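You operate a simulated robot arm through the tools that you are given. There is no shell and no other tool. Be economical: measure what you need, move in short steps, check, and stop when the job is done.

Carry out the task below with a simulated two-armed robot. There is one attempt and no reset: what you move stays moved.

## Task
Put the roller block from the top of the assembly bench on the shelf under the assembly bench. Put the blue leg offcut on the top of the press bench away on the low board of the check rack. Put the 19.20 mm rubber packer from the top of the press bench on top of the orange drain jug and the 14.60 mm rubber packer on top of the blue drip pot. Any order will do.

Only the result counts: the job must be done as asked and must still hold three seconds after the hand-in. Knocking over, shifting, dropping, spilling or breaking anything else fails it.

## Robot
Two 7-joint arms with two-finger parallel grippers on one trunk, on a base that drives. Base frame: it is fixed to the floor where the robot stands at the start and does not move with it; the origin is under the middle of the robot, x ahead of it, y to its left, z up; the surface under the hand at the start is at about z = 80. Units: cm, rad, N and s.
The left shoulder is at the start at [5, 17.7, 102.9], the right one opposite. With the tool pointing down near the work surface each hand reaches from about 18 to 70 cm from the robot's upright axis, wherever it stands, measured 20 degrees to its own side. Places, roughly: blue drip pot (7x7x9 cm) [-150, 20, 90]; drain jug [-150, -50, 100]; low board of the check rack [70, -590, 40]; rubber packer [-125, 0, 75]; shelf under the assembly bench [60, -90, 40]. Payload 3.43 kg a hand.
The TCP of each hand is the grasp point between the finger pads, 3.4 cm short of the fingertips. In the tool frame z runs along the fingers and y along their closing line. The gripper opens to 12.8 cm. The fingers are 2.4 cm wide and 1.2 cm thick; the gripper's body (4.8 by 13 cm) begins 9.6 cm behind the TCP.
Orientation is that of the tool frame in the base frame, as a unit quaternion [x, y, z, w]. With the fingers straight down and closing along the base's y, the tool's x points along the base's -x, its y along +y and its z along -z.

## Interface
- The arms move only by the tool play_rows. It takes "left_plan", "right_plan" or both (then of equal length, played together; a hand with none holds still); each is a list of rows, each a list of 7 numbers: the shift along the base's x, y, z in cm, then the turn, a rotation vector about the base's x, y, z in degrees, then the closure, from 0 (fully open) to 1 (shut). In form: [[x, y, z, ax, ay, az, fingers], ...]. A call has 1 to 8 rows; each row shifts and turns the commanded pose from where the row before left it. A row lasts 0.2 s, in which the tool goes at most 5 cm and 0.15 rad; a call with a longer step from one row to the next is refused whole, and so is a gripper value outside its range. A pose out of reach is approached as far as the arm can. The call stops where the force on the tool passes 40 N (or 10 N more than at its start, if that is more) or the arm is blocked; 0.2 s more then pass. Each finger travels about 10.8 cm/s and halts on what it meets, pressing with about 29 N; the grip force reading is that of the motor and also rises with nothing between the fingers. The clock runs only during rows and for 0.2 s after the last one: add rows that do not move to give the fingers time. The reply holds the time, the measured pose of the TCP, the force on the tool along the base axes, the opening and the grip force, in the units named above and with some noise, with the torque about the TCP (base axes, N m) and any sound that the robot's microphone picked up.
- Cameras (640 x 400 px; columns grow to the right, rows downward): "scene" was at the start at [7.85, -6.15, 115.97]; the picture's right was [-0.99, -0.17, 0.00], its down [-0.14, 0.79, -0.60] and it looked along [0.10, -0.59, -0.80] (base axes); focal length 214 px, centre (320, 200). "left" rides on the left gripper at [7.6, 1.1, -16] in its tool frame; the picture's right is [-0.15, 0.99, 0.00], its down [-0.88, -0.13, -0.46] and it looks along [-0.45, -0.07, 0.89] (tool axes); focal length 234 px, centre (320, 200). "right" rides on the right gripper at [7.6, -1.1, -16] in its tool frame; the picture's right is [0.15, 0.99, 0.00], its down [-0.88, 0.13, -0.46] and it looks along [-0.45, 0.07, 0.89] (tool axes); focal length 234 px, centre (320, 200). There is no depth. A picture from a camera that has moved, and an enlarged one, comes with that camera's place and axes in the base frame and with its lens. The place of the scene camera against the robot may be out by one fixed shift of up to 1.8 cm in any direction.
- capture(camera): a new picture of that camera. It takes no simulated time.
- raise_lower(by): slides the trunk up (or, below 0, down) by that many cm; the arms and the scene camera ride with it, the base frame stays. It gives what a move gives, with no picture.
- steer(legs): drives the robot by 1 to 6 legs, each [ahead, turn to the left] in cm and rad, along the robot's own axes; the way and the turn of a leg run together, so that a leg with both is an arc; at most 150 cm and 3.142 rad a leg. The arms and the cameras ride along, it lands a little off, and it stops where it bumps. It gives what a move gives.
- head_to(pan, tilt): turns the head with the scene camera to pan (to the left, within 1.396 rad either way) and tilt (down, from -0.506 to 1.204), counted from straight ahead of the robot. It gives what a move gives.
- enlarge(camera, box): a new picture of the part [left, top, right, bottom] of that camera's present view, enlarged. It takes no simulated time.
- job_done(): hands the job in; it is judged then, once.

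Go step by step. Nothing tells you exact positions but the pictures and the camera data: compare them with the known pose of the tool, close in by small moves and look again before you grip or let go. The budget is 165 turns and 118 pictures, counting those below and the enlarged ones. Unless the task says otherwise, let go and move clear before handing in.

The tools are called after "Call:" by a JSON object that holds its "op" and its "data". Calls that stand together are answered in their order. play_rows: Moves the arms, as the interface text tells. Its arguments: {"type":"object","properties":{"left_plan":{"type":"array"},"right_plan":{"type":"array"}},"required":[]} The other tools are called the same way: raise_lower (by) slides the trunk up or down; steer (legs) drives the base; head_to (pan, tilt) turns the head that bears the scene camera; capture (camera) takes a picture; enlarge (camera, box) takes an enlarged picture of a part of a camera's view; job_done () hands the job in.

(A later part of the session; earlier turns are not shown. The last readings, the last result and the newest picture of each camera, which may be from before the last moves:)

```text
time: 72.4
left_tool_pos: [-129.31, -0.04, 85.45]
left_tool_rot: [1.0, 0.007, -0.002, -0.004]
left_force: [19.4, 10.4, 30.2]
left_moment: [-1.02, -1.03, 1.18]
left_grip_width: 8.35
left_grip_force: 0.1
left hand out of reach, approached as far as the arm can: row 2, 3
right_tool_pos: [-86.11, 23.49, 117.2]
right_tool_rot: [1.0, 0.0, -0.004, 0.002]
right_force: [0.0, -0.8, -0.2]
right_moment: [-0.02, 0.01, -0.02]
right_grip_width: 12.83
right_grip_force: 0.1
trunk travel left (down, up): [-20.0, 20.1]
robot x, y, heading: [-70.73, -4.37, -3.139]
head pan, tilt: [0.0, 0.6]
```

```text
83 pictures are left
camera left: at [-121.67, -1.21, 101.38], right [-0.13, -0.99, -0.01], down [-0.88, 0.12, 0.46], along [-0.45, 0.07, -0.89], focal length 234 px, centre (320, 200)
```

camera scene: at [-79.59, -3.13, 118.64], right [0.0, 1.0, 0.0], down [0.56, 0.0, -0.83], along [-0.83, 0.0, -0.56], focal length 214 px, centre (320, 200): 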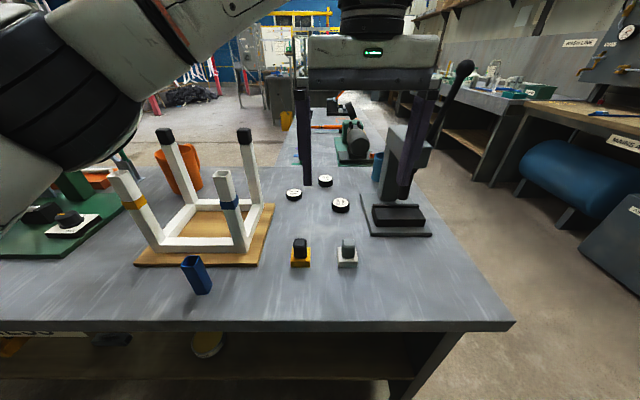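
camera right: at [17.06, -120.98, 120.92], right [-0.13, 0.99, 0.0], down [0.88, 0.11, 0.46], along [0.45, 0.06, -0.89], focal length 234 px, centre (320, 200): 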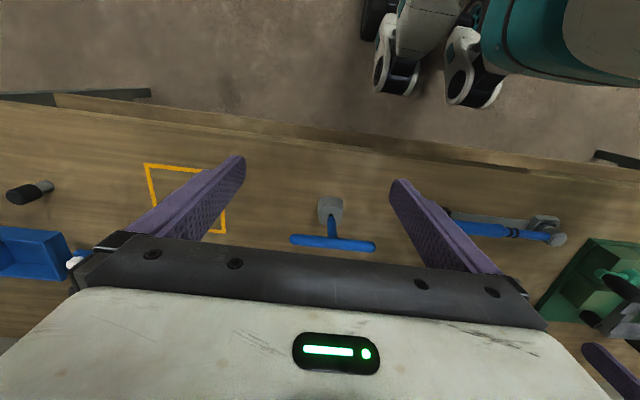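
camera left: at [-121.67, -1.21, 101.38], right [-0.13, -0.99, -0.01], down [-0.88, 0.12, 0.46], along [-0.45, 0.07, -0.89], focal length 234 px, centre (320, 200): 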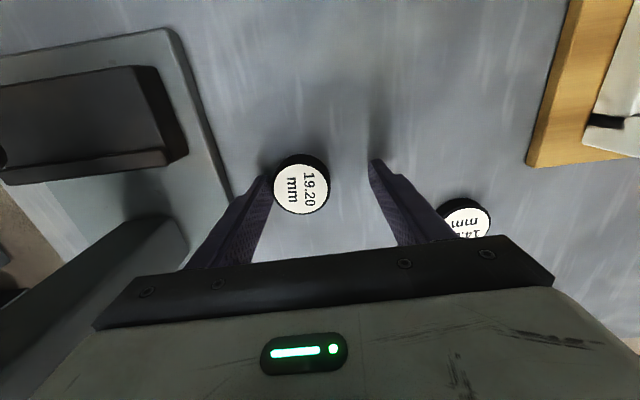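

The hand met something (probably the fingertip on the packer's edge) because the reach limit kept it off in y. I'll lift, open wider, and gain reach by edging the base 3 cm forward.

Call:
{"op": "play_rows", "data": {"left_plan": [[1, 0, 2, 0, 0, 0, 0.2], [1, 0, 3, 0, 0, 0, 0.1], [2, 0, 3, 0, 0, 0, 0.1], [1, 0, 0, 0, 0, 0, 0.1]]}}

Call:
{"op": "steer", "data": {"legs": [[3, 0]]}}

Call:
{"op": "capture", "data": {"camera": "left"}}

```text
time: 73.4
left_tool_pos: [-124.26, 0.84, 92.4]
left_tool_rot: [1.0, 0.001, 0.0, 0.0]
left_force: [-1.0, -0.2, 0.0]
left_moment: [-0.01, 0.03, 0.01]
left_grip_width: 11.53
left_grip_force: 0.0
right_tool_pos: [-86.54, 23.42, 117.21]
right_tool_rot: [1.0, 0.001, -0.002, 0.001]
right_force: [-0.7, -0.1, -0.1]
right_moment: [0.0, 0.01, -0.01]
right_grip_width: 12.81
right_grip_force: 0.1
trunk travel left (down, up): [-20.0, 20.1]
robot x, y, heading: [-70.8, -4.39, -3.144]
head pan, tilt: [0.0, 0.6]
```

```text
time: 74.2
left_tool_pos: [-126.44, 1.01, 93.12]
left_tool_rot: [1.0, 0.0, -0.007, 0.001]
left_force: [0.6, 0.2, 0.2]
left_moment: [-0.05, -0.01, -0.01]
left_grip_width: 11.52
left_grip_force: 0.0
right_tool_pos: [-88.57, 23.41, 117.3]
right_tool_rot: [1.0, 0.001, -0.007, 0.002]
right_force: [-0.1, -0.2, -0.7]
right_moment: [0.0, 0.0, -0.01]
right_grip_width: 12.78
right_grip_force: 0.1
trunk travel left (down, up): [-20.0, 20.1]
robot x, y, heading: [-73.71, -4.38, -3.141]
head pan, tilt: [0.0, 0.6]
```

```text
82 pictures are left
camera left: at [-118.75, -0.06, 108.91], right [-0.15, -0.99, 0.0], down [-0.87, 0.13, 0.47], along [-0.46, 0.07, -0.88], focal length 234 px, centre (320, 200)
```

left: 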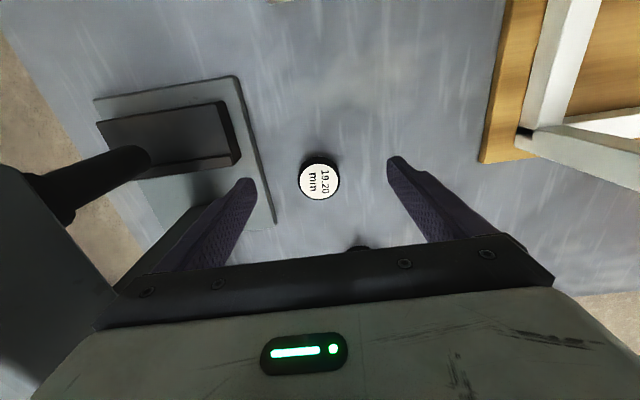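

The base appears to have tilted slightly (touching something); I'll back off 1.5 cm.

Call:
{"op": "steer", "data": {"legs": [[-1.5, 0]]}}

Call:
{"op": "capture", "data": {"camera": "left"}}

```text
time: 75.0
left_tool_pos: [-125.8, 0.92, 92.43]
left_tool_rot: [1.0, 0.001, -0.001, 0.001]
left_force: [-0.8, 0.0, -0.1]
left_moment: [0.01, 0.01, -0.01]
left_grip_width: 11.52
left_grip_force: 0.0
right_tool_pos: [-87.93, 23.4, 117.17]
right_tool_rot: [1.0, 0.001, -0.002, 0.001]
right_force: [0.1, 0.1, 0.1]
right_moment: [0.01, 0.0, -0.02]
right_grip_width: 12.78
right_grip_force: 0.0
trunk travel left (down, up): [-20.0, 20.1]
robot x, y, heading: [-72.45, -4.53, -3.137]
head pan, tilt: [0.0, 0.6]
```

```text
81 pictures are left
camera left: at [-118.12, -0.2, 108.39], right [-0.15, -0.99, 0.0], down [-0.88, 0.13, 0.46], along [-0.45, 0.07, -0.89], focal length 234 px, centre (320, 200)
```

left: 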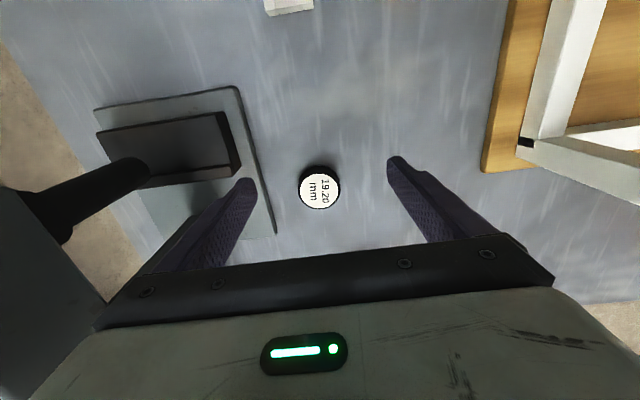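

Level again; the packer is still at about (-129.9,1.65). Descending in two stages.

Call:
{"op": "play_rows", "data": {"left_plan": [[0, 0, -3, 0, 0, 0, 0.1], [-2, 0.4, -2, 0, 0, 0, 0.1], [-2, 0.4, -0.7, 0, 0, 0, 0.1], [0, 0, 0, 0, 0, 0, 0.1]]}}

Call:
{"op": "capture", "data": {"camera": "left"}}

```text
time: 75.8
left_tool_pos: [-129.61, 0.94, 86.51]
left_tool_rot: [1.0, -0.003, 0.014, -0.01]
left_force: [0.2, 0.2, 0.0]
left_moment: [0.02, -0.05, -0.01]
left_grip_width: 11.53
left_grip_force: 0.1
right_tool_pos: [-88.26, 23.29, 117.12]
right_tool_rot: [1.0, 0.0, 0.001, 0.001]
right_force: [-0.4, -0.5, -0.1]
right_moment: [0.04, -0.11, 0.02]
right_grip_width: 12.79
right_grip_force: 0.1
trunk travel left (down, up): [-20.0, 20.1]
robot x, y, heading: [-72.38, -4.41, 3.149]
head pan, tilt: [0.0, 0.6]
stopped in row 4 (left hand): the force on the tool passed its limit at 73 N (the readings are from after the stop); the commanded pose is now the measured one
```

```text
80 pictures are left
camera left: at [-122.44, -0.57, 102.62], right [-0.15, -0.99, -0.02], down [-0.89, 0.12, 0.43], along [-0.42, 0.09, -0.9], focal length 234 px, centre (320, 200)
```

left: 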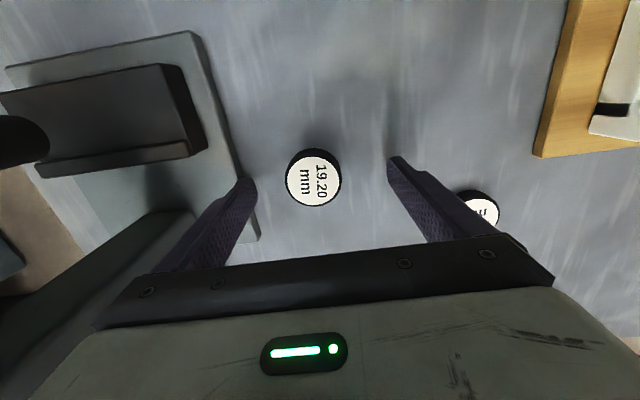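

Something blocked the hand well above the bench surface; I need to see what. Taking scene pictures.

Call:
{"op": "head_to", "data": {"pan": 0.0, "tilt": 0.75}}

Call:
{"op": "capture", "data": {"camera": "scene"}}

```text
time: 76.5
left_tool_pos: [-129.32, 1.03, 86.66]
left_tool_rot: [1.0, -0.004, 0.015, -0.009]
left_force: [1.3, 0.2, -0.1]
left_moment: [0.02, -0.02, 0.02]
left_grip_width: 11.52
left_grip_force: 0.0
right_tool_pos: [-88.02, 23.46, 117.23]
right_tool_rot: [1.0, 0.0, -0.001, 0.001]
right_force: [0.4, -0.3, 0.3]
right_moment: [0.03, -0.01, -0.01]
right_grip_width: 12.81
right_grip_force: 0.0
trunk travel left (down, up): [-20.0, 20.1]
robot x, y, heading: [-72.55, -4.4, 3.145]
head pan, tilt: [0.0, 0.75]
```

```text
79 pictures are left
camera scene: at [-87.98, -3.1, 117.35], right [0.0, 1.0, 0.0], down [0.68, 0.0, -0.73], along [-0.73, 0.0, -0.68], focal length 214 px, centre (320, 200)
```

scene: 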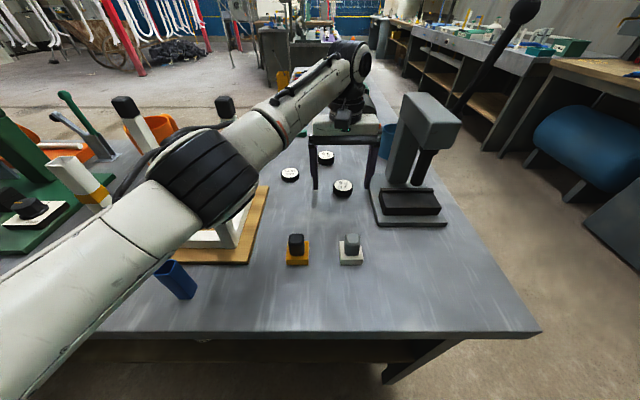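

The left elbow is resting on the frame's leg. I'll retreat up, raise the trunk so the elbow stays above the legs, then redo the approach.

Call:
{"op": "play_rows", "data": {"left_plan": [[0, 0, 2, 0, 0, 0, 0.1], [2, 0, 3, 0, 0, 0, 0.1], [2, 0, 1, 0, 0, 0, 0.1]]}}

Call:
{"op": "raise_lower", "data": {"by": 18}}

Call:
{"op": "capture", "data": {"camera": "scene"}}

```text
time: 77.3
left_tool_pos: [-125.15, 1.17, 92.64]
left_tool_rot: [1.0, -0.005, 0.014, -0.009]
left_force: [-0.2, -0.3, -0.5]
left_moment: [-0.03, 0.03, 0.02]
left_grip_width: 11.51
left_grip_force: 0.1
right_tool_pos: [-88.05, 23.43, 117.12]
right_tool_rot: [1.0, 0.0, -0.001, 0.001]
right_force: [0.6, -0.9, 0.2]
right_moment: [0.0, 0.01, -0.01]
right_grip_width: 12.78
right_grip_force: 0.0
trunk travel left (down, up): [-20.0, 20.1]
robot x, y, heading: [-72.32, -4.28, 3.143]
head pan, tilt: [0.0, 0.75]
```

```text
time: 79.3
left_tool_pos: [-125.31, 1.19, 110.62]
left_tool_rot: [1.0, -0.005, 0.014, -0.01]
left_force: [0.3, 0.2, 1.0]
left_moment: [-0.02, -0.06, 0.0]
left_grip_width: 11.5
left_grip_force: 0.0
right_tool_pos: [-88.15, 23.42, 135.13]
right_tool_rot: [1.0, -0.001, -0.001, 0.002]
right_force: [-0.3, -0.7, 0.5]
right_moment: [0.01, 0.01, 0.03]
right_grip_width: 12.81
right_grip_force: 0.0
trunk travel left (down, up): [-38.0, 2.1]
robot x, y, heading: [-72.61, -4.07, 3.142]
head pan, tilt: [0.0, 0.75]
```

```text
78 pictures are left
camera scene: at [-87.99, -3.09, 135.34], right [0.0, 1.0, 0.0], down [0.68, 0.0, -0.73], along [-0.73, 0.0, -0.68], focal length 214 px, centre (320, 200)
```

scene: 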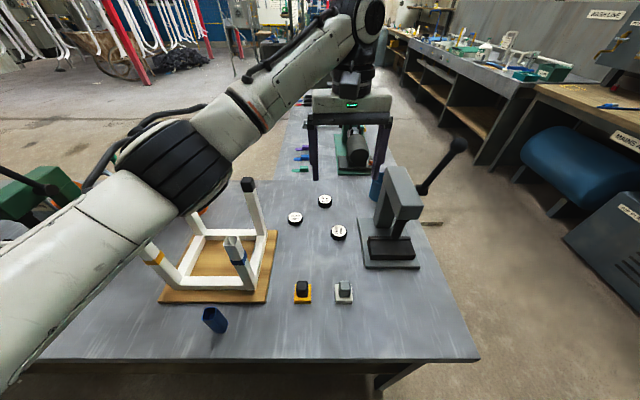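

The trunk is up and everything still stands. Now I straighten the tool and descend over the 19.20 packer.

Call:
{"op": "play_rows", "data": {"left_plan": [[-1, 0.1, -4, -1.1, 1.6, 0.6, 0.1], [-1, 0.1, -4, 0, 0, 0, 0.1], [-1, 0.1, -4, 0, 0, 0, 0.1], [-1, 0.1, -4, 0, 0, 0, 0.1], [-0.6, 0, -3, 0, 0, 0, 0.1], [0, 0, -2.5, 0, 0, 0, 0.1], [0, 0, 0, 0, 0, 0, 0.1]]}}

Call:
{"op": "capture", "data": {"camera": "left"}}

Call:
{"op": "capture", "data": {"camera": "scene"}}

```text
time: 81.1
left_tool_pos: [-132.07, -2.22, 89.64]
left_tool_rot: [0.999, 0.033, -0.007, 0.004]
left_force: [-1.0, -0.5, -0.9]
left_moment: [0.01, -0.02, -0.02]
left_grip_width: 11.49
left_grip_force: 0.1
right_tool_pos: [-88.07, 23.4, 135.14]
right_tool_rot: [1.0, 0.0, -0.001, 0.001]
right_force: [-0.2, -0.2, -0.6]
right_moment: [0.02, -0.01, 0.0]
right_grip_width: 12.81
right_grip_force: 0.1
trunk travel left (down, up): [-38.0, 2.1]
robot x, y, heading: [-72.34, -4.47, 3.141]
head pan, tilt: [0.0, 0.75]
stopped in row 7 (left hand): the arm was blocked; the commanded pose is now the measured one
```

```text
77 pictures are left
camera left: at [-124.21, -2.71, 105.44], right [-0.08, -1.0, 0.01], down [-0.88, 0.08, 0.47], along [-0.47, 0.03, -0.88], focal length 234 px, centre (320, 200)
```

left: 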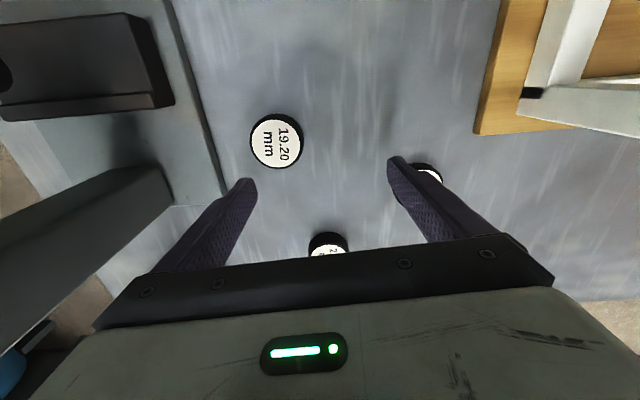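

```text
76 pictures are left
camera scene: at [-87.98, -3.12, 135.35], right [0.0, 1.0, 0.0], down [0.68, 0.0, -0.73], along [-0.73, 0.0, -0.68], focal length 214 px, centre (320, 200)
```

scene: 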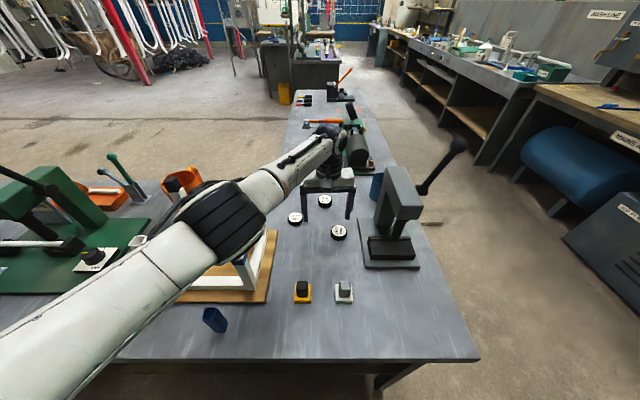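

The elbow again came down on the frame. I'll lift out by the reverse path and shift the base to +y, so the left arm stays clear of the frame.

Call:
{"op": "play_rows", "data": {"left_plan": [[0, 0, 3, 0, 0, 0, 0.1], [0, 0, 4, 0, 0, 0, 0.1], [1, 0.5, 4, 0, 0, 0, 0.1], [2, 1, 4, 0.4, -0.8, -3.8, 0.1], [2, 1, 4, 0, 0, 0, 0.1], [2, 1, 3, 0, 0, 0, 0.1]]}}

Call:
{"op": "capture", "data": {"camera": "scene"}}

```text
time: 82.5
left_tool_pos: [-124.62, 1.73, 111.66]
left_tool_rot: [1.0, -0.003, -0.001, 0.001]
left_force: [0.5, 0.5, 1.4]
left_moment: [-0.04, 0.03, -0.01]
left_grip_width: 11.5
left_grip_force: 0.1
right_tool_pos: [-88.09, 23.47, 135.12]
right_tool_rot: [1.0, 0.001, -0.001, 0.002]
right_force: [-0.2, -0.8, 0.1]
right_moment: [-0.01, -0.01, -0.01]
right_grip_width: 12.82
right_grip_force: 0.1
trunk travel left (down, up): [-38.0, 2.1]
robot x, y, heading: [-72.26, -4.25, 3.141]
head pan, tilt: [0.0, 0.75]
```

```text
75 pictures are left
camera scene: at [-87.93, -3.07, 135.35], right [0.0, 1.0, 0.0], down [0.68, 0.0, -0.73], along [-0.73, 0.0, -0.68], focal length 214 px, centre (320, 200)
```

scene: 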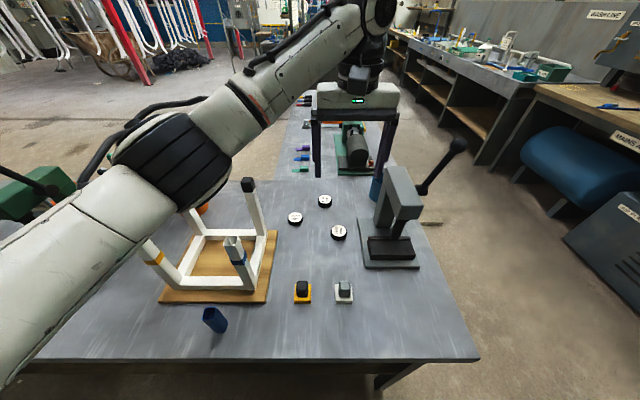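

The frame is unmoved. I'll tuck the left hand back, then shift the base by about 27 cm toward +y.

Call:
{"op": "play_rows", "data": {"left_plan": [[4.5, -1, 1, 0, 0, 0, 0.1], [4.5, -1, 1, 0, 0, 0, 0.1], [4.5, -1, 1, 0, 0, 0, 0.1], [4.5, -1, 0, 0, 0, 0, 0.1], [4.5, -1, 0, 0, 0, 0, 0.1]]}}

Call:
{"op": "steer", "data": {"legs": [[-22, 0], [0, -1.571], [28, 0], [0, 1.571], [21, 0]]}}

Call:
{"op": "capture", "data": {"camera": "scene"}}

```text
time: 83.7
left_tool_pos: [-102.35, -3.27, 114.46]
left_tool_rot: [1.0, -0.002, 0.001, 0.0]
left_force: [0.5, -0.4, -0.4]
left_moment: [0.01, 0.02, -0.04]
left_grip_width: 11.53
left_grip_force: 0.0
right_tool_pos: [-87.92, 23.36, 135.15]
right_tool_rot: [1.0, 0.0, -0.002, 0.001]
right_force: [0.9, 1.0, 0.3]
right_moment: [-0.01, 0.02, 0.01]
right_grip_width: 12.79
right_grip_force: 0.0
trunk travel left (down, up): [-38.0, 2.1]
robot x, y, heading: [-72.29, -4.29, 3.139]
head pan, tilt: [0.0, 0.75]
```

```text
time: 95.8
left_tool_pos: [-101.23, 24.92, 114.5]
left_tool_rot: [1.0, -0.005, 0.0, 0.0]
left_force: [0.6, -0.6, 0.1]
left_moment: [0.02, 0.01, 0.02]
left_grip_width: 11.52
left_grip_force: 0.1
right_tool_pos: [-86.9, 51.48, 135.13]
right_tool_rot: [1.0, -0.001, -0.001, 0.002]
right_force: [0.0, -0.1, 0.3]
right_moment: [0.01, -0.04, 0.0]
right_grip_width: 12.81
right_grip_force: 0.1
trunk travel left (down, up): [-38.0, 2.1]
robot x, y, heading: [-71.17, 23.6, 3.142]
head pan, tilt: [0.0, 0.75]
```

```text
74 pictures are left
camera scene: at [-86.94, 24.98, 135.33], right [0.0, 1.0, 0.0], down [0.68, 0.0, -0.73], along [-0.73, 0.0, -0.68], focal length 214 px, centre (320, 200)
```

scene: 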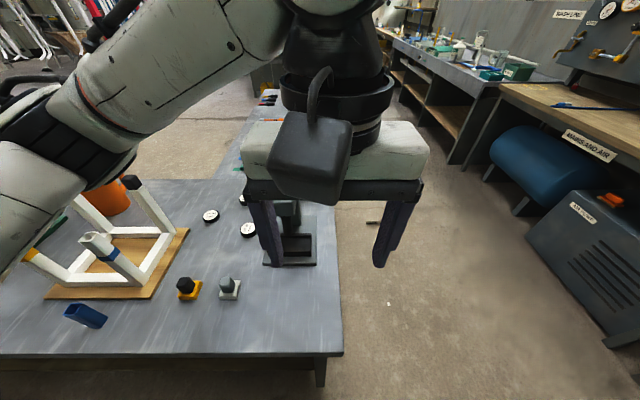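

Now moving the left hand to the left and forward above the 19.20 packer.

Call:
{"op": "play_rows", "data": {"left_plan": [[0, -4.6, 0, 0, 0, 0, 0.1], [0, -4.6, 0, 0, 0, 0, 0.1], [-1, -4.6, 0, 0, 0, 0, 0.1], [-1, -4.6, 0, 0, 0, 0, 0.1], [-2, -4.4, 0, 0, 0, 0, 0.1], [-4.5, 0, 0, 0, 0, 0, 0.1], [-4.5, 0, 0, 0, 0, 0, 0.1], [-4.5, 0, 0, 0, 0, 0, 0.1]]}}

Call:
{"op": "play_rows", "data": {"left_plan": [[-4, 0, -2, 0, 0, 0, 0.1], [-4, 0, -3, 0, 0, 0, 0.1], [-3, 0, -4, 0, 0, 0, 0.1], [0, 0, -4, 0, 0, 0, 0.1], [0, 0, 0, 0, 0, 0, 0.1]]}}

Call:
{"op": "capture", "data": {"camera": "scene"}}

Call:
{"op": "capture", "data": {"camera": "left"}}

```text
time: 97.6
left_tool_pos: [-118.9, 2.17, 114.52]
left_tool_rot: [1.0, -0.005, 0.0, 0.0]
left_force: [0.1, -0.5, 0.2]
left_moment: [0.0, -0.02, 0.04]
left_grip_width: 11.53
left_grip_force: 0.1
right_tool_pos: [-86.98, 51.53, 135.19]
right_tool_rot: [1.0, -0.002, -0.001, 0.002]
right_force: [-0.3, 0.8, 0.3]
right_moment: [-0.01, -0.01, 0.0]
right_grip_width: 12.78
right_grip_force: 0.0
trunk travel left (down, up): [-38.0, 2.1]
robot x, y, heading: [-71.37, 23.56, 3.136]
head pan, tilt: [0.0, 0.75]
```

```text
time: 98.8
left_tool_pos: [-129.63, 2.1, 101.42]
left_tool_rot: [1.0, -0.005, 0.0, 0.0]
left_force: [0.1, -0.2, 0.6]
left_moment: [0.01, -0.02, -0.01]
left_grip_width: 11.52
left_grip_force: 0.0
right_tool_pos: [-86.94, 51.53, 135.24]
right_tool_rot: [1.0, -0.002, 0.0, 0.001]
right_force: [-0.1, 0.7, 0.0]
right_moment: [0.0, 0.0, 0.01]
right_grip_width: 12.8
right_grip_force: 0.1
trunk travel left (down, up): [-38.0, 2.1]
robot x, y, heading: [-71.15, 23.76, 3.143]
head pan, tilt: [0.0, 0.75]
```

```text
73 pictures are left
camera scene: at [-86.86, 25.0, 135.35], right [0.0, 1.0, 0.0], down [0.68, 0.0, -0.73], along [-0.73, 0.0, -0.68], focal length 214 px, centre (320, 200)
```

scene: 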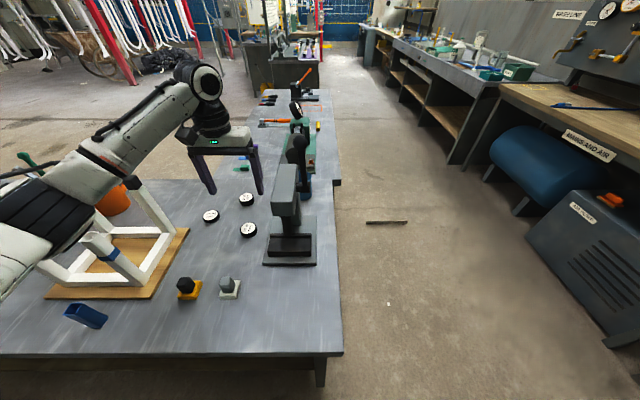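

```text
72 pictures are left
camera left: at [-122.09, 0.85, 117.46], right [-0.16, -0.99, 0.0], down [-0.88, 0.14, 0.46], along [-0.45, 0.07, -0.89], focal length 234 px, centre (320, 200)
```

left: 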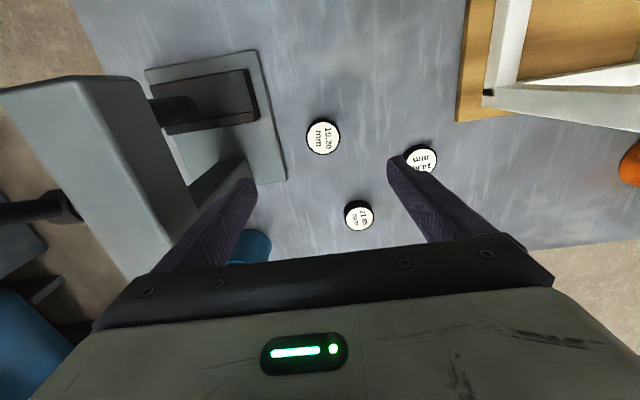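

The elbow is now clear of the frame. The 19.20 packer is at (-129.5,1.5), directly below the hand; descending.

Call:
{"op": "play_rows", "data": {"left_plan": [[0, -0.3, -4, 0, 0, 0, 0.25], [0, -0.3, -4, 0, 0, 0, 0.25], [0, 0, -4, 0, 0, 0, 0.25], [0, 0, -2.5, 0, 0, 0, 0.25], [0, 0, 0, 0, 0, 0, 0.25]]}}

Call:
{"op": "capture", "data": {"camera": "left"}}

Call:
{"op": "capture", "data": {"camera": "scene"}}

```text
time: 100.0
left_tool_pos: [-129.74, 1.51, 87.13]
left_tool_rot: [1.0, -0.005, -0.001, 0.0]
left_force: [0.8, -0.1, 0.1]
left_moment: [0.0, 0.0, -0.01]
left_grip_width: 9.58
left_grip_force: 0.0
right_tool_pos: [-86.82, 51.52, 135.18]
right_tool_rot: [1.0, -0.002, -0.001, 0.001]
right_force: [0.7, 0.5, -0.3]
right_moment: [0.0, -0.01, -0.01]
right_grip_width: 12.82
right_grip_force: 0.0
trunk travel left (down, up): [-38.0, 2.1]
robot x, y, heading: [-71.07, 24.13, 3.138]
head pan, tilt: [0.0, 0.75]
```

```text
71 pictures are left
camera left: at [-122.16, 0.3, 103.0], right [-0.16, -0.99, 0.0], down [-0.88, 0.14, 0.46], along [-0.45, 0.07, -0.89], focal length 234 px, centre (320, 200)
```

left: 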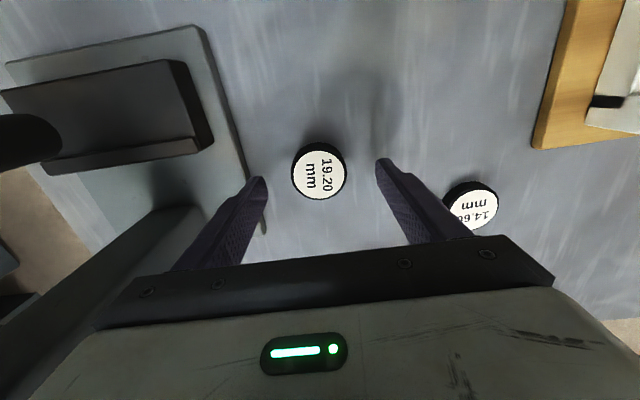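

```text
70 pictures are left
camera scene: at [-86.86, 24.98, 135.35], right [0.0, 1.0, 0.0], down [0.68, 0.0, -0.73], along [-0.73, 0.0, -0.68], focal length 214 px, centre (320, 200)
```

scene: 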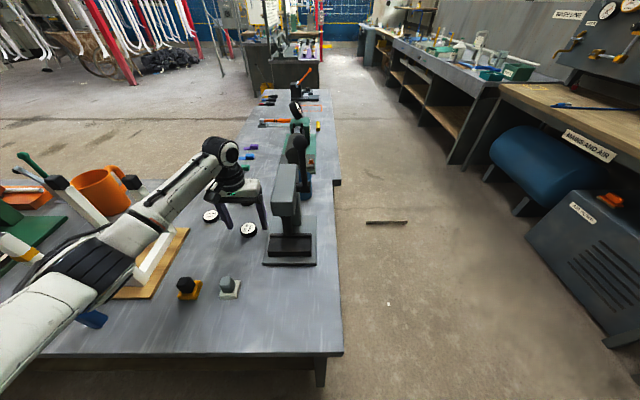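

Aligned. Lowering and closing on the packer.

Call:
{"op": "play_rows", "data": {"left_plan": [[0, 0, -2, 0, 0, 0, 0.25], [0, 0, -1.2, 0, 0, 0, 0.25], [0, 0, 0, 0, 0, 0, 0.25], [0, 0, 0, 0, 0, 0, 0.7], [0, 0, 0, 0, 0, 0, 0.7], [0, 0, 0, 0, 0, 0, 0.7], [0, 0, 0, 0, 0, 0, 0.7]]}}

Call:
{"op": "capture", "data": {"camera": "left"}}

```text
time: 100.6
left_tool_pos: [-129.61, 1.3, 85.52]
left_tool_rot: [1.0, -0.003, -0.003, 0.0]
left_force: [20.6, 0.8, 26.4]
left_moment: [-1.29, -0.99, 0.84]
left_grip_width: 9.52
left_grip_force: 0.0
right_tool_pos: [-86.56, 51.62, 135.19]
right_tool_rot: [1.0, 0.0, -0.002, 0.002]
right_force: [-1.0, 0.2, -0.2]
right_moment: [0.01, -0.06, 0.01]
right_grip_width: 12.8
right_grip_force: 0.0
trunk travel left (down, up): [-38.0, 2.1]
robot x, y, heading: [-71.3, 23.89, 3.139]
head pan, tilt: [0.0, 0.75]
stopped in row 2 (left hand): the force on the tool passed its limit at 48 N (the readings are from after the stop); the commanded pose is now the measured one
```

```text
69 pictures are left
camera left: at [-122.04, 0.21, 101.35], right [-0.15, -0.99, 0.0], down [-0.88, 0.14, 0.46], along [-0.45, 0.07, -0.89], focal length 234 px, centre (320, 200)
```

left: 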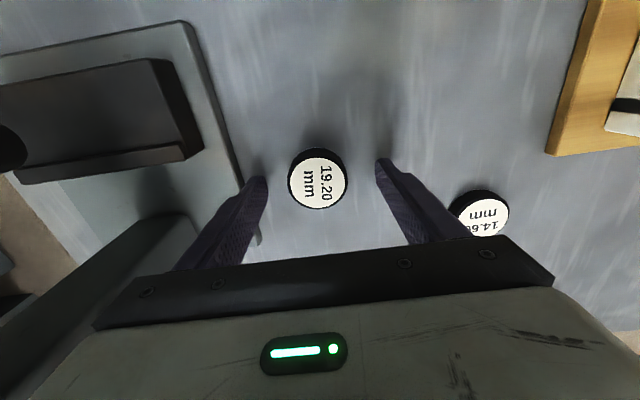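

The fingertips touched the bench: its surface is at z≈82. I'm at the right height; raise slightly and close.

Call:
{"op": "play_rows", "data": {"left_plan": [[0.4, 0.1, 0.5, 0, 0, 0, 0.25], [0, 0, 0, 0, 0, 0, 0.6], [0, 0, 0, 0, 0, 0, 0.75], [0, 0, 0, 0, 0, 0, 0.75], [0, 0, 0, 0, 0, 0, 0.75], [0, 0, 0, 0, 0, 0, 0.75]]}}

Call:
{"op": "capture", "data": {"camera": "left"}}

```text
time: 102.0
left_tool_pos: [-129.61, 1.59, 85.4]
left_tool_rot: [1.0, -0.005, -0.005, -0.001]
left_force: [-2.6, -2.0, 3.1]
left_moment: [-0.17, 0.14, -0.01]
left_grip_width: 4.83
left_grip_force: 28.9
right_tool_pos: [-86.78, 51.53, 135.16]
right_tool_rot: [1.0, -0.001, 0.0, 0.002]
right_force: [0.2, 0.3, 0.0]
right_moment: [-0.01, 0.02, -0.01]
right_grip_width: 12.8
right_grip_force: 0.1
trunk travel left (down, up): [-38.0, 2.1]
robot x, y, heading: [-71.08, 23.84, 3.142]
head pan, tilt: [0.0, 0.75]
```

```text
68 pictures are left
camera left: at [-121.86, 0.24, 101.33], right [-0.15, -0.99, 0.0], down [-0.88, 0.14, 0.46], along [-0.46, 0.07, -0.89], focal length 234 px, centre (320, 200)
```

left: 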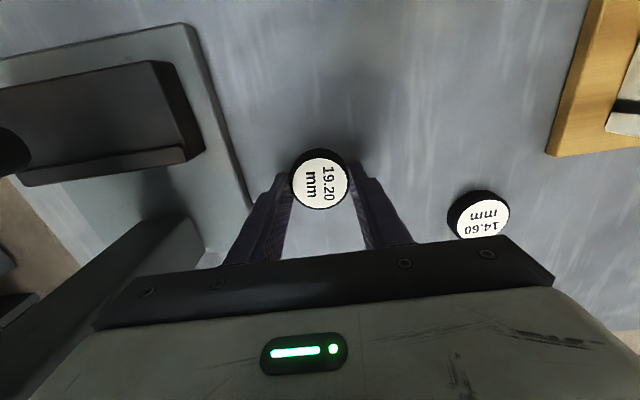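

Gripped at 4.8 cm. Lifting and checking.

Call:
{"op": "play_rows", "data": {"left_plan": [[0, 0, 1.5, 0, 0, 0, 0.75], [0, 0, 4, 0, 0, 0, 0.75], [0, 0, 4.5, 0, 0, 0, 0.75], [0, 0, 4.5, 0, 0, 0, 0.75], [0, 0, 4.5, 0, 0, 0, 0.75], [1, 0, 4.5, 0, 0, 0, 0.75], [1, 0, 4.5, 0, 0, 0, 0.75]]}}

Call:
{"op": "capture", "data": {"camera": "left"}}

Call:
{"op": "head_to", "data": {"pan": 0.2, "tilt": 0.6}}

Call:
{"op": "capture", "data": {"camera": "scene"}}

```text
time: 103.6
left_tool_pos: [-127.46, 1.58, 113.62]
left_tool_rot: [1.0, -0.004, -0.005, 0.0]
left_force: [0.2, 0.2, -1.0]
left_moment: [-0.05, 0.01, 0.0]
left_grip_width: 4.83
left_grip_force: 28.9
right_tool_pos: [-86.7, 51.53, 135.2]
right_tool_rot: [1.0, -0.002, -0.001, 0.002]
right_force: [-0.4, 0.1, 0.0]
right_moment: [0.0, 0.01, -0.01]
right_grip_width: 12.8
right_grip_force: 0.1
trunk travel left (down, up): [-38.0, 2.1]
robot x, y, heading: [-71.31, 23.8, 3.139]
head pan, tilt: [0.0, 0.75]
```

```text
67 pictures are left
camera left: at [-119.79, 0.42, 129.46], right [-0.15, -0.99, 0.0], down [-0.88, 0.14, 0.46], along [-0.46, 0.07, -0.89], focal length 234 px, centre (320, 200)
```

left: 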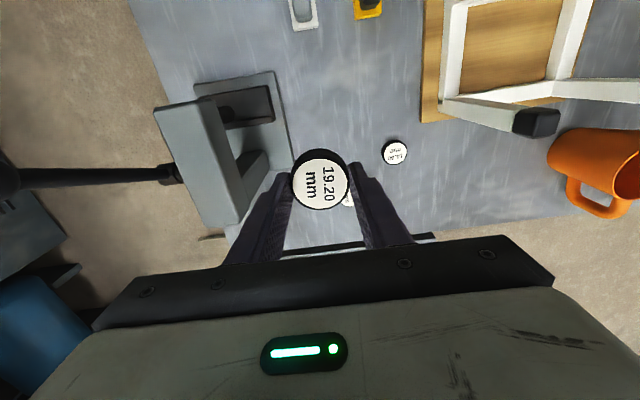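

```text
time: 104.4
left_tool_pos: [-127.5, 1.6, 113.43]
left_tool_rot: [1.0, -0.004, -0.004, -0.001]
left_force: [-0.8, 0.5, -0.6]
left_moment: [0.01, 0.0, 0.05]
left_grip_width: 4.84
left_grip_force: 29.2
right_tool_pos: [-86.95, 51.49, 135.14]
right_tool_rot: [1.0, -0.001, -0.001, 0.001]
right_force: [-0.1, -0.2, -0.2]
right_moment: [0.0, -0.01, 0.03]
right_grip_width: 12.79
right_grip_force: 0.2
trunk travel left (down, up): [-38.0, 2.1]
robot x, y, heading: [-71.04, 23.8, 3.138]
head pan, tilt: [0.201, 0.6]
```

```text
66 pictures are left
camera scene: at [-87.24, 23.2, 136.63], right [-0.2, 0.98, 0.0], down [0.55, 0.11, -0.82], along [-0.81, -0.16, -0.57], focal length 214 px, centre (320, 200)
```

scene: 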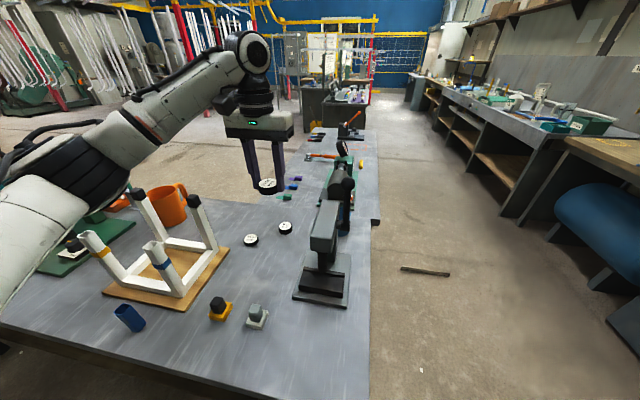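

Packer held. Zooming in on the jug top.

Call:
{"op": "enlarge", "data": {"camera": "scene", "box": [120, 165, 232, 235]}}

Call:
{"op": "enlarge", "data": {"camera": "left", "box": [480, 100, 640, 230]}}

```text
5.71 times, centred on (176, 200) of scene
camera zoom: at [-87.24, 23.2, 136.63], right [-0.2, 0.98, 0.0], down [0.55, 0.11, -0.82], along [-0.81, -0.16, -0.57], focal length 1226 px, centre (1143, 200)
```

zoom: 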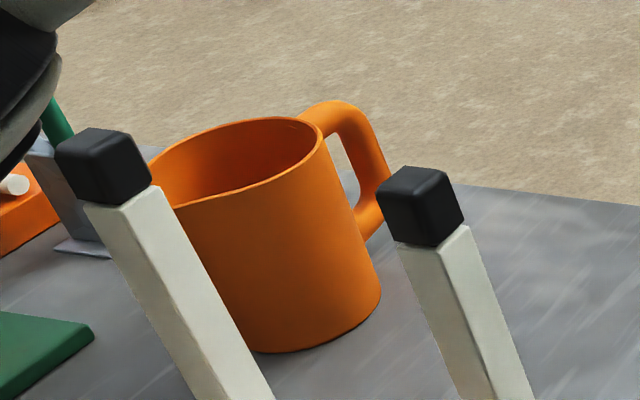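

```text
3.08 times, centred on (560, 165) of left
camera zoom: at [-119.89, 0.37, 129.36], right [-0.15, -0.99, 0.0], down [-0.88, 0.14, 0.46], along [-0.46, 0.07, -0.89], focal length 720 px, centre (-418, 308)
```

zoom: 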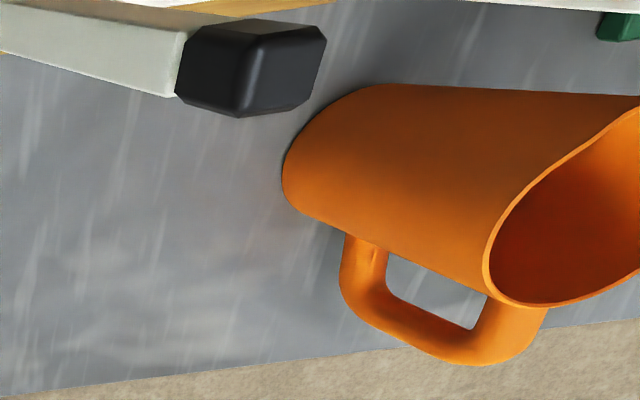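

The jug is an open mug about 11 cm wide; I need a view into it from above. I'll tuck the left hand and shift the base to y≈-35, from where the right arm can take the 14.60 packer and the left can inspect the jug.

Call:
{"op": "play_rows", "data": {"left_plan": [[4.5, 1, 1, 0, 0, 0, 0.75], [4.5, 1, 1, 0, 0, 0, 0.75], [4.5, 1, 1, 0, 0, 0, 0.75], [4.5, 2, 1, 0, 0, 0, 0.75], [4.5, 3, 1, 0, 0, 0, 0.75], [2, 4, 0, 0, 0, 0, 0.75], [0, 4, 0, 0, 0, 0, 0.75]]}}

Call:
{"op": "steer", "data": {"legs": [[-24, 0], [0, 1.571], [58, 0], [0, -1.571], [23, 0]]}}

Call:
{"op": "head_to", "data": {"pan": 0, "tilt": 0.7}}

Call:
{"op": "capture", "data": {"camera": "scene"}}

```text
refused: row 4 steps farther than a row can; nothing moved
```

```text
time: 118.1
left_tool_pos: [-124.94, -57.45, 113.41]
left_tool_rot: [1.0, 0.004, -0.003, -0.001]
left_force: [0.1, -0.3, -1.1]
left_moment: [0.01, -0.03, -0.05]
left_grip_width: 4.79
left_grip_force: 29.3
right_tool_pos: [-85.17, -6.93, 135.18]
right_tool_rot: [1.0, 0.009, 0.0, 0.002]
right_force: [-0.2, 0.7, 0.9]
right_moment: [-0.02, -0.02, 0.01]
right_grip_width: 12.8
right_grip_force: 0.1
trunk travel left (down, up): [-38.0, 2.1]
robot x, y, heading: [-69.15, -34.32, -3.13]
head pan, tilt: [0.201, 0.6]
```

```text
time: 118.8
left_tool_pos: [-124.84, -57.48, 113.49]
left_tool_rot: [1.0, 0.004, -0.004, -0.001]
left_force: [-1.0, 0.4, -1.2]
left_moment: [-0.01, 0.01, 0.0]
left_grip_width: 4.81
left_grip_force: 29.2
right_tool_pos: [-85.12, -6.87, 135.21]
right_tool_rot: [1.0, 0.008, -0.001, 0.002]
right_force: [0.1, 1.1, 0.5]
right_moment: [0.0, 0.02, -0.02]
right_grip_width: 12.81
right_grip_force: 0.1
trunk travel left (down, up): [-38.0, 2.1]
robot x, y, heading: [-68.91, -34.13, -3.127]
head pan, tilt: [0.0, 0.7]
```

```text
63 pictures are left
camera scene: at [-84.84, -33.42, 135.77], right [-0.02, 1.0, 0.0], down [0.64, 0.01, -0.77], along [-0.77, -0.01, -0.64], focal length 214 px, centre (320, 200)
```

scene: 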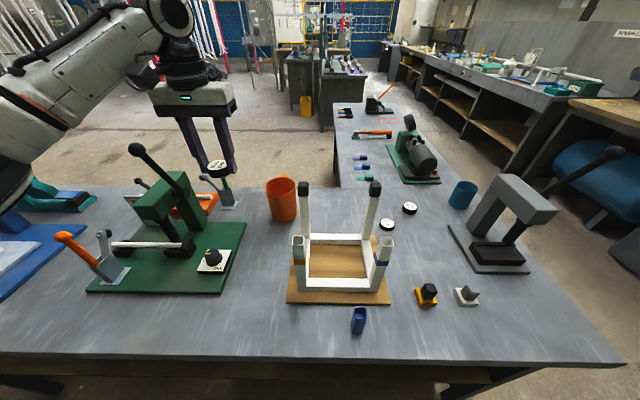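

The arm rode along safely. The jug is near (-140,-46); looking into it with the left wrist camera.

Call:
{"op": "capture", "data": {"camera": "left"}}

Call:
{"op": "enlarge", "data": {"camera": "scene", "box": [250, 160, 490, 310]}}

```text
62 pictures are left
camera left: at [-117.23, -58.58, 129.4], right [-0.14, -0.99, 0.0], down [-0.88, 0.12, 0.46], along [-0.46, 0.06, -0.89], focal length 234 px, centre (320, 200)
```

left: 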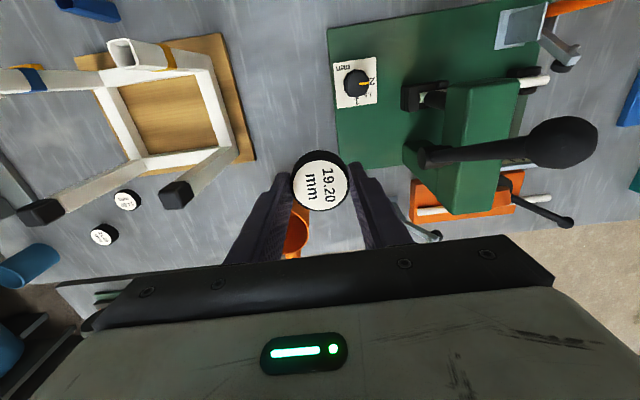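

```text
2.67 times, centred on (370, 235) of scene
camera zoom: at [-84.84, -33.42, 135.77], right [-0.02, 1.0, 0.0], down [0.64, 0.01, -0.77], along [-0.77, -0.01, -0.64], focal length 572 px, centre (187, 107)
```

zoom: 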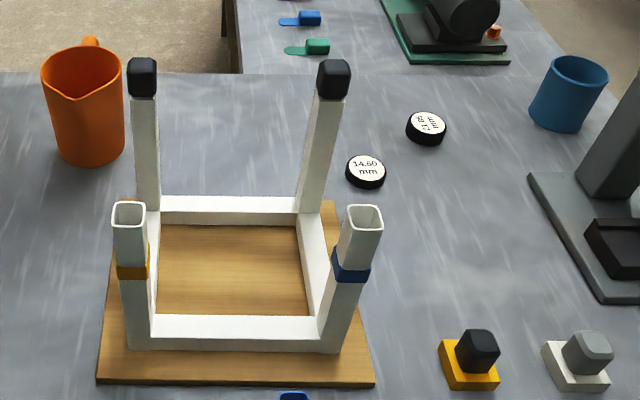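

Both vessels look open; I'll lower carefully and feel where the packer rests. First move up 3 cm, then extend the left hand toward the jug with a small tilt for reach.

Call:
{"op": "steer", "data": {"legs": [[2.8, -0.014]]}}

Call:
{"op": "play_rows", "data": {"left_plan": [[-2, 4, 0, 0, 0, 0, 0.75], [-3, 3, 0, 0, 0, 0, 0.75], [-3, 3, 0, 0, 0, 0, 0.75], [0, 0, 0, 0, 0, 0, 0.75]]}}

Call:
{"op": "capture", "data": {"camera": "left"}}

Call:
{"op": "capture", "data": {"camera": "scene"}}

```text
time: 119.6
left_tool_pos: [-128.08, -56.66, 113.38]
left_tool_rot: [1.0, -0.002, -0.003, -0.001]
left_force: [-0.1, 0.2, -1.3]
left_moment: [0.0, -0.03, 0.01]
left_grip_width: 4.8
left_grip_force: 28.9
right_tool_pos: [-87.66, -6.78, 135.13]
right_tool_rot: [1.0, 0.002, 0.0, 0.002]
right_force: [0.3, 0.0, 0.0]
right_moment: [-0.01, -0.02, -0.03]
right_grip_width: 12.77
right_grip_force: 0.0
trunk travel left (down, up): [-38.0, 2.1]
robot x, y, heading: [-71.65, -34.6, -3.141]
head pan, tilt: [0.0, 0.7]
```

```text
time: 120.6
left_tool_pos: [-134.93, -47.8, 113.1]
left_tool_rot: [1.0, -0.003, -0.005, -0.001]
left_force: [0.6, -0.6, -1.2]
left_moment: [0.01, 0.02, -0.01]
left_grip_width: 4.8
left_grip_force: 28.7
left hand out of reach, approached as far as the arm can: row 3
right_tool_pos: [-87.53, -6.77, 135.15]
right_tool_rot: [1.0, 0.0, 0.0, 0.001]
right_force: [-0.5, -0.2, 0.4]
right_moment: [0.03, -0.03, -0.03]
right_grip_width: 12.8
right_grip_force: 0.0
trunk travel left (down, up): [-38.0, 2.1]
robot x, y, heading: [-71.49, -34.78, -3.141]
head pan, tilt: [0.0, 0.7]
```

```text
60 pictures are left
camera left: at [-127.26, -48.86, 129.07], right [-0.15, -0.99, 0.0], down [-0.88, 0.13, 0.46], along [-0.46, 0.07, -0.89], focal length 234 px, centre (320, 200)
```

left: 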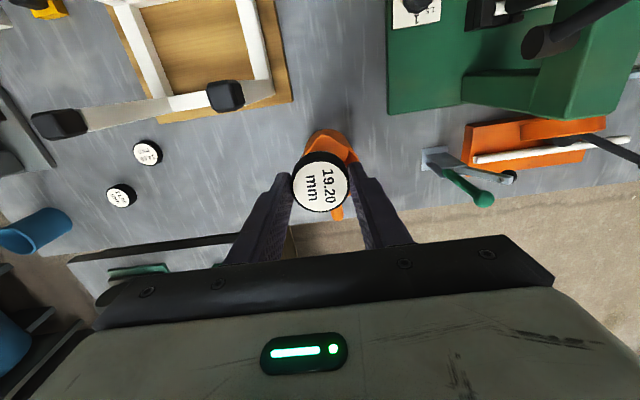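

```text
59 pictures are left
camera scene: at [-87.69, -33.32, 135.76], right [0.0, 1.0, 0.0], down [0.64, 0.0, -0.76], along [-0.76, 0.0, -0.64], focal length 214 px, centre (320, 200)
```

scene: 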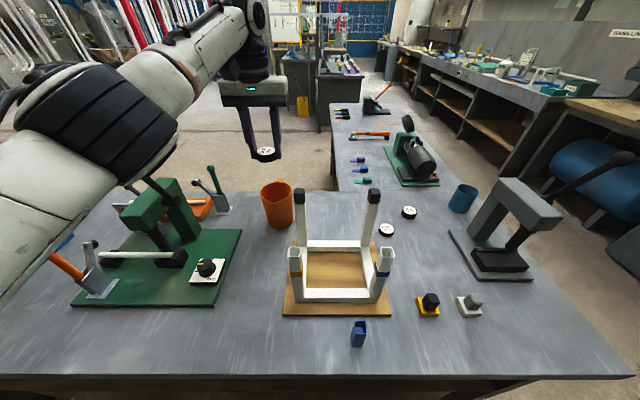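

The jug centre is about (-140.3,-48.3) with its rim around z=95. I'll extend with an 8° tilt to z≈101 and check.

Call:
{"op": "play_rows", "data": {"left_plan": [[-0.5, 0, -3, 0, 4, 0, 0.75], [-1.5, 0, -3, 0, 4, 0, 0.75], [-1.5, -0.3, -3, 0, 0, 0, 0.75], [-2, -0.2, -2.5, 0, 0, 0, 0.75], [0, 0, 0, 0, 0, 0, 0.75]]}}

Call:
{"op": "capture", "data": {"camera": "left"}}

Call:
{"op": "enlarge", "data": {"camera": "scene", "box": [200, 80, 440, 230]}}

```text
time: 121.8
left_tool_pos: [-140.34, -48.07, 101.73]
left_tool_rot: [0.997, -0.003, -0.074, 0.0]
left_force: [-0.7, 0.1, -1.4]
left_moment: [0.08, 0.02, 0.01]
left_grip_width: 4.8
left_grip_force: 29.0
right_tool_pos: [-87.6, -6.87, 135.2]
right_tool_rot: [1.0, 0.001, -0.001, 0.001]
right_force: [0.9, 0.1, 1.0]
right_moment: [0.05, 0.02, 0.0]
right_grip_width: 12.82
right_grip_force: 0.0
trunk travel left (down, up): [-38.0, 2.1]
robot x, y, heading: [-72.11, -34.5, -3.145]
head pan, tilt: [0.0, 0.7]
```

```text
58 pictures are left
camera left: at [-130.49, -49.26, 116.35], right [-0.15, -0.99, 0.02], down [-0.8, 0.14, 0.58], along [-0.58, 0.07, -0.81], focal length 234 px, centre (320, 200)
```

left: 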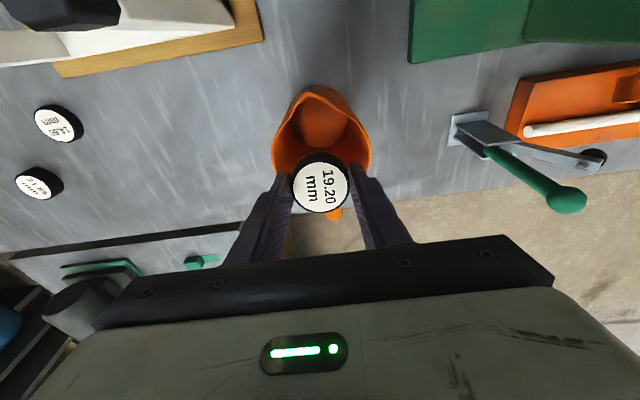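

```text
2.67 times, centred on (320, 155) of scene
camera zoom: at [-87.7, -33.34, 135.76], right [0.0, 1.0, 0.0], down [0.64, 0.0, -0.76], along [-0.76, 0.0, -0.64], focal length 572 px, centre (320, 320)
```

zoom: 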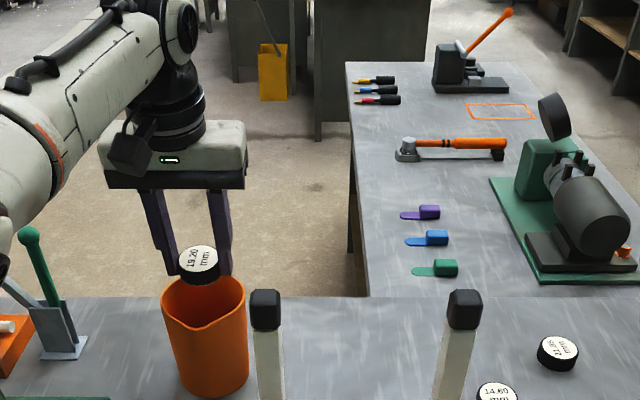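

The packer is centred over the jug mouth. Lowering slowly to feel whether it meets a surface at rim level.

Call:
{"op": "play_rows", "data": {"left_plan": [[0.2, 0, -1, 0, 0, 0, 0.75], [0.1, 0, -1, 0, 0, 0, 0.75], [0, 0, -0.7, 0, 0, 0, 0.75], [0, 0, -0.7, 0, 0, 0, 0.75], [0, 0, -0.7, 0, 0, 0, 0.75], [0, 0, 0, 0, 0, 0, 0.75]]}}

Call:
{"op": "capture", "data": {"camera": "left"}}

Call:
{"op": "enlarge", "data": {"camera": "scene", "box": [220, 130, 348, 230]}}

```text
time: 123.2
left_tool_pos: [-140.23, -47.74, 98.59]
left_tool_rot: [0.997, -0.003, -0.081, 0.0]
left_force: [0.7, -1.7, 33.6]
left_moment: [-0.17, -0.49, -0.07]
left_grip_width: 4.81
left_grip_force: 29.0
right_tool_pos: [-87.1, -6.64, 135.2]
right_tool_rot: [1.0, 0.001, -0.003, 0.001]
right_force: [-0.2, -0.1, 0.2]
right_moment: [-0.01, 0.0, 0.0]
right_grip_width: 12.82
right_grip_force: 0.1
trunk travel left (down, up): [-38.0, 2.1]
robot x, y, heading: [-71.66, -34.19, -3.14]
head pan, tilt: [0.0, 0.7]
```

```text
56 pictures are left
camera left: at [-130.27, -48.99, 113.08], right [-0.15, -0.99, 0.02], down [-0.79, 0.14, 0.59], along [-0.59, 0.07, -0.81], focal length 234 px, centre (320, 200)
```

left: 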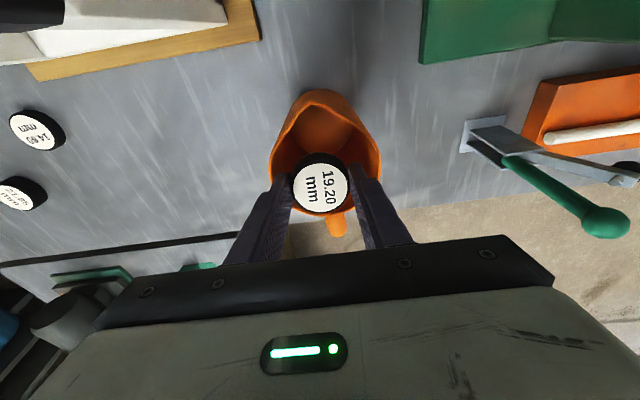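

```text
4.00 times, centred on (284, 180) of scene
camera zoom: at [-87.23, -33.17, 135.87], right [0.0, 1.0, 0.0], down [0.64, 0.0, -0.77], along [-0.77, 0.0, -0.64], focal length 858 px, centre (464, 280)
```

zoom: 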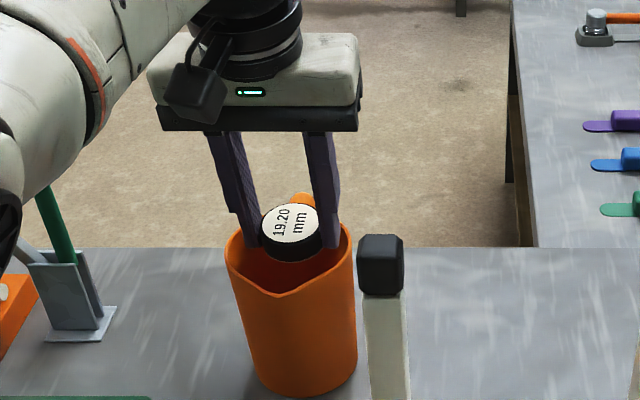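

It met a firm surface at rim level (z≈95), so the packer can rest on top. I'll ease up slightly and open the fingers.

Call:
{"op": "play_rows", "data": {"left_plan": [[0, 0, 0.35, 0, 0, 0, 0.75], [0, 0, 0, 0, 0, 0, 0.7], [0, 0, 0, 0, 0, 0, 0.6], [0, 0, 0, 0, 0, 0, 0.5], [0, 0, 0, 0, 0, 0, 0.5]]}}

Call:
{"op": "capture", "data": {"camera": "left"}}

```text
time: 124.4
left_tool_pos: [-140.3, -47.55, 98.51]
left_tool_rot: [0.997, -0.003, -0.078, -0.001]
left_force: [-2.4, 5.6, 23.4]
left_moment: [0.08, -0.07, -0.02]
left_grip_width: 5.9
left_grip_force: 0.1
right_tool_pos: [-87.34, -6.59, 135.25]
right_tool_rot: [1.0, 0.001, -0.002, 0.002]
right_force: [0.4, 0.1, -0.3]
right_moment: [-0.03, 0.0, -0.01]
right_grip_width: 12.8
right_grip_force: 0.1
trunk travel left (down, up): [-38.0, 2.1]
robot x, y, heading: [-71.97, -34.11, -3.146]
head pan, tilt: [0.0, 0.7]
```

```text
54 pictures are left
camera left: at [-130.33, -48.81, 113.13], right [-0.15, -0.99, 0.02], down [-0.8, 0.14, 0.59], along [-0.58, 0.07, -0.81], focal length 234 px, centre (320, 200)
```

left: 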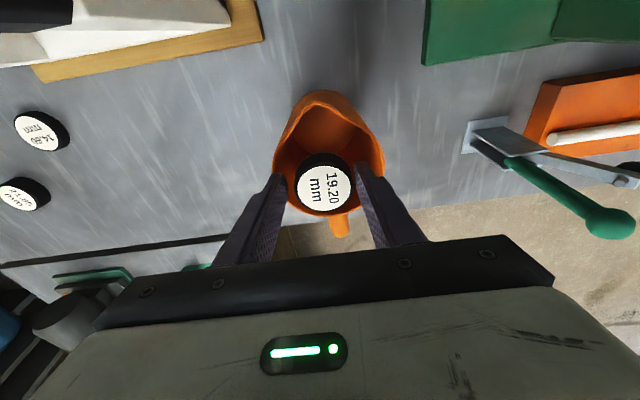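

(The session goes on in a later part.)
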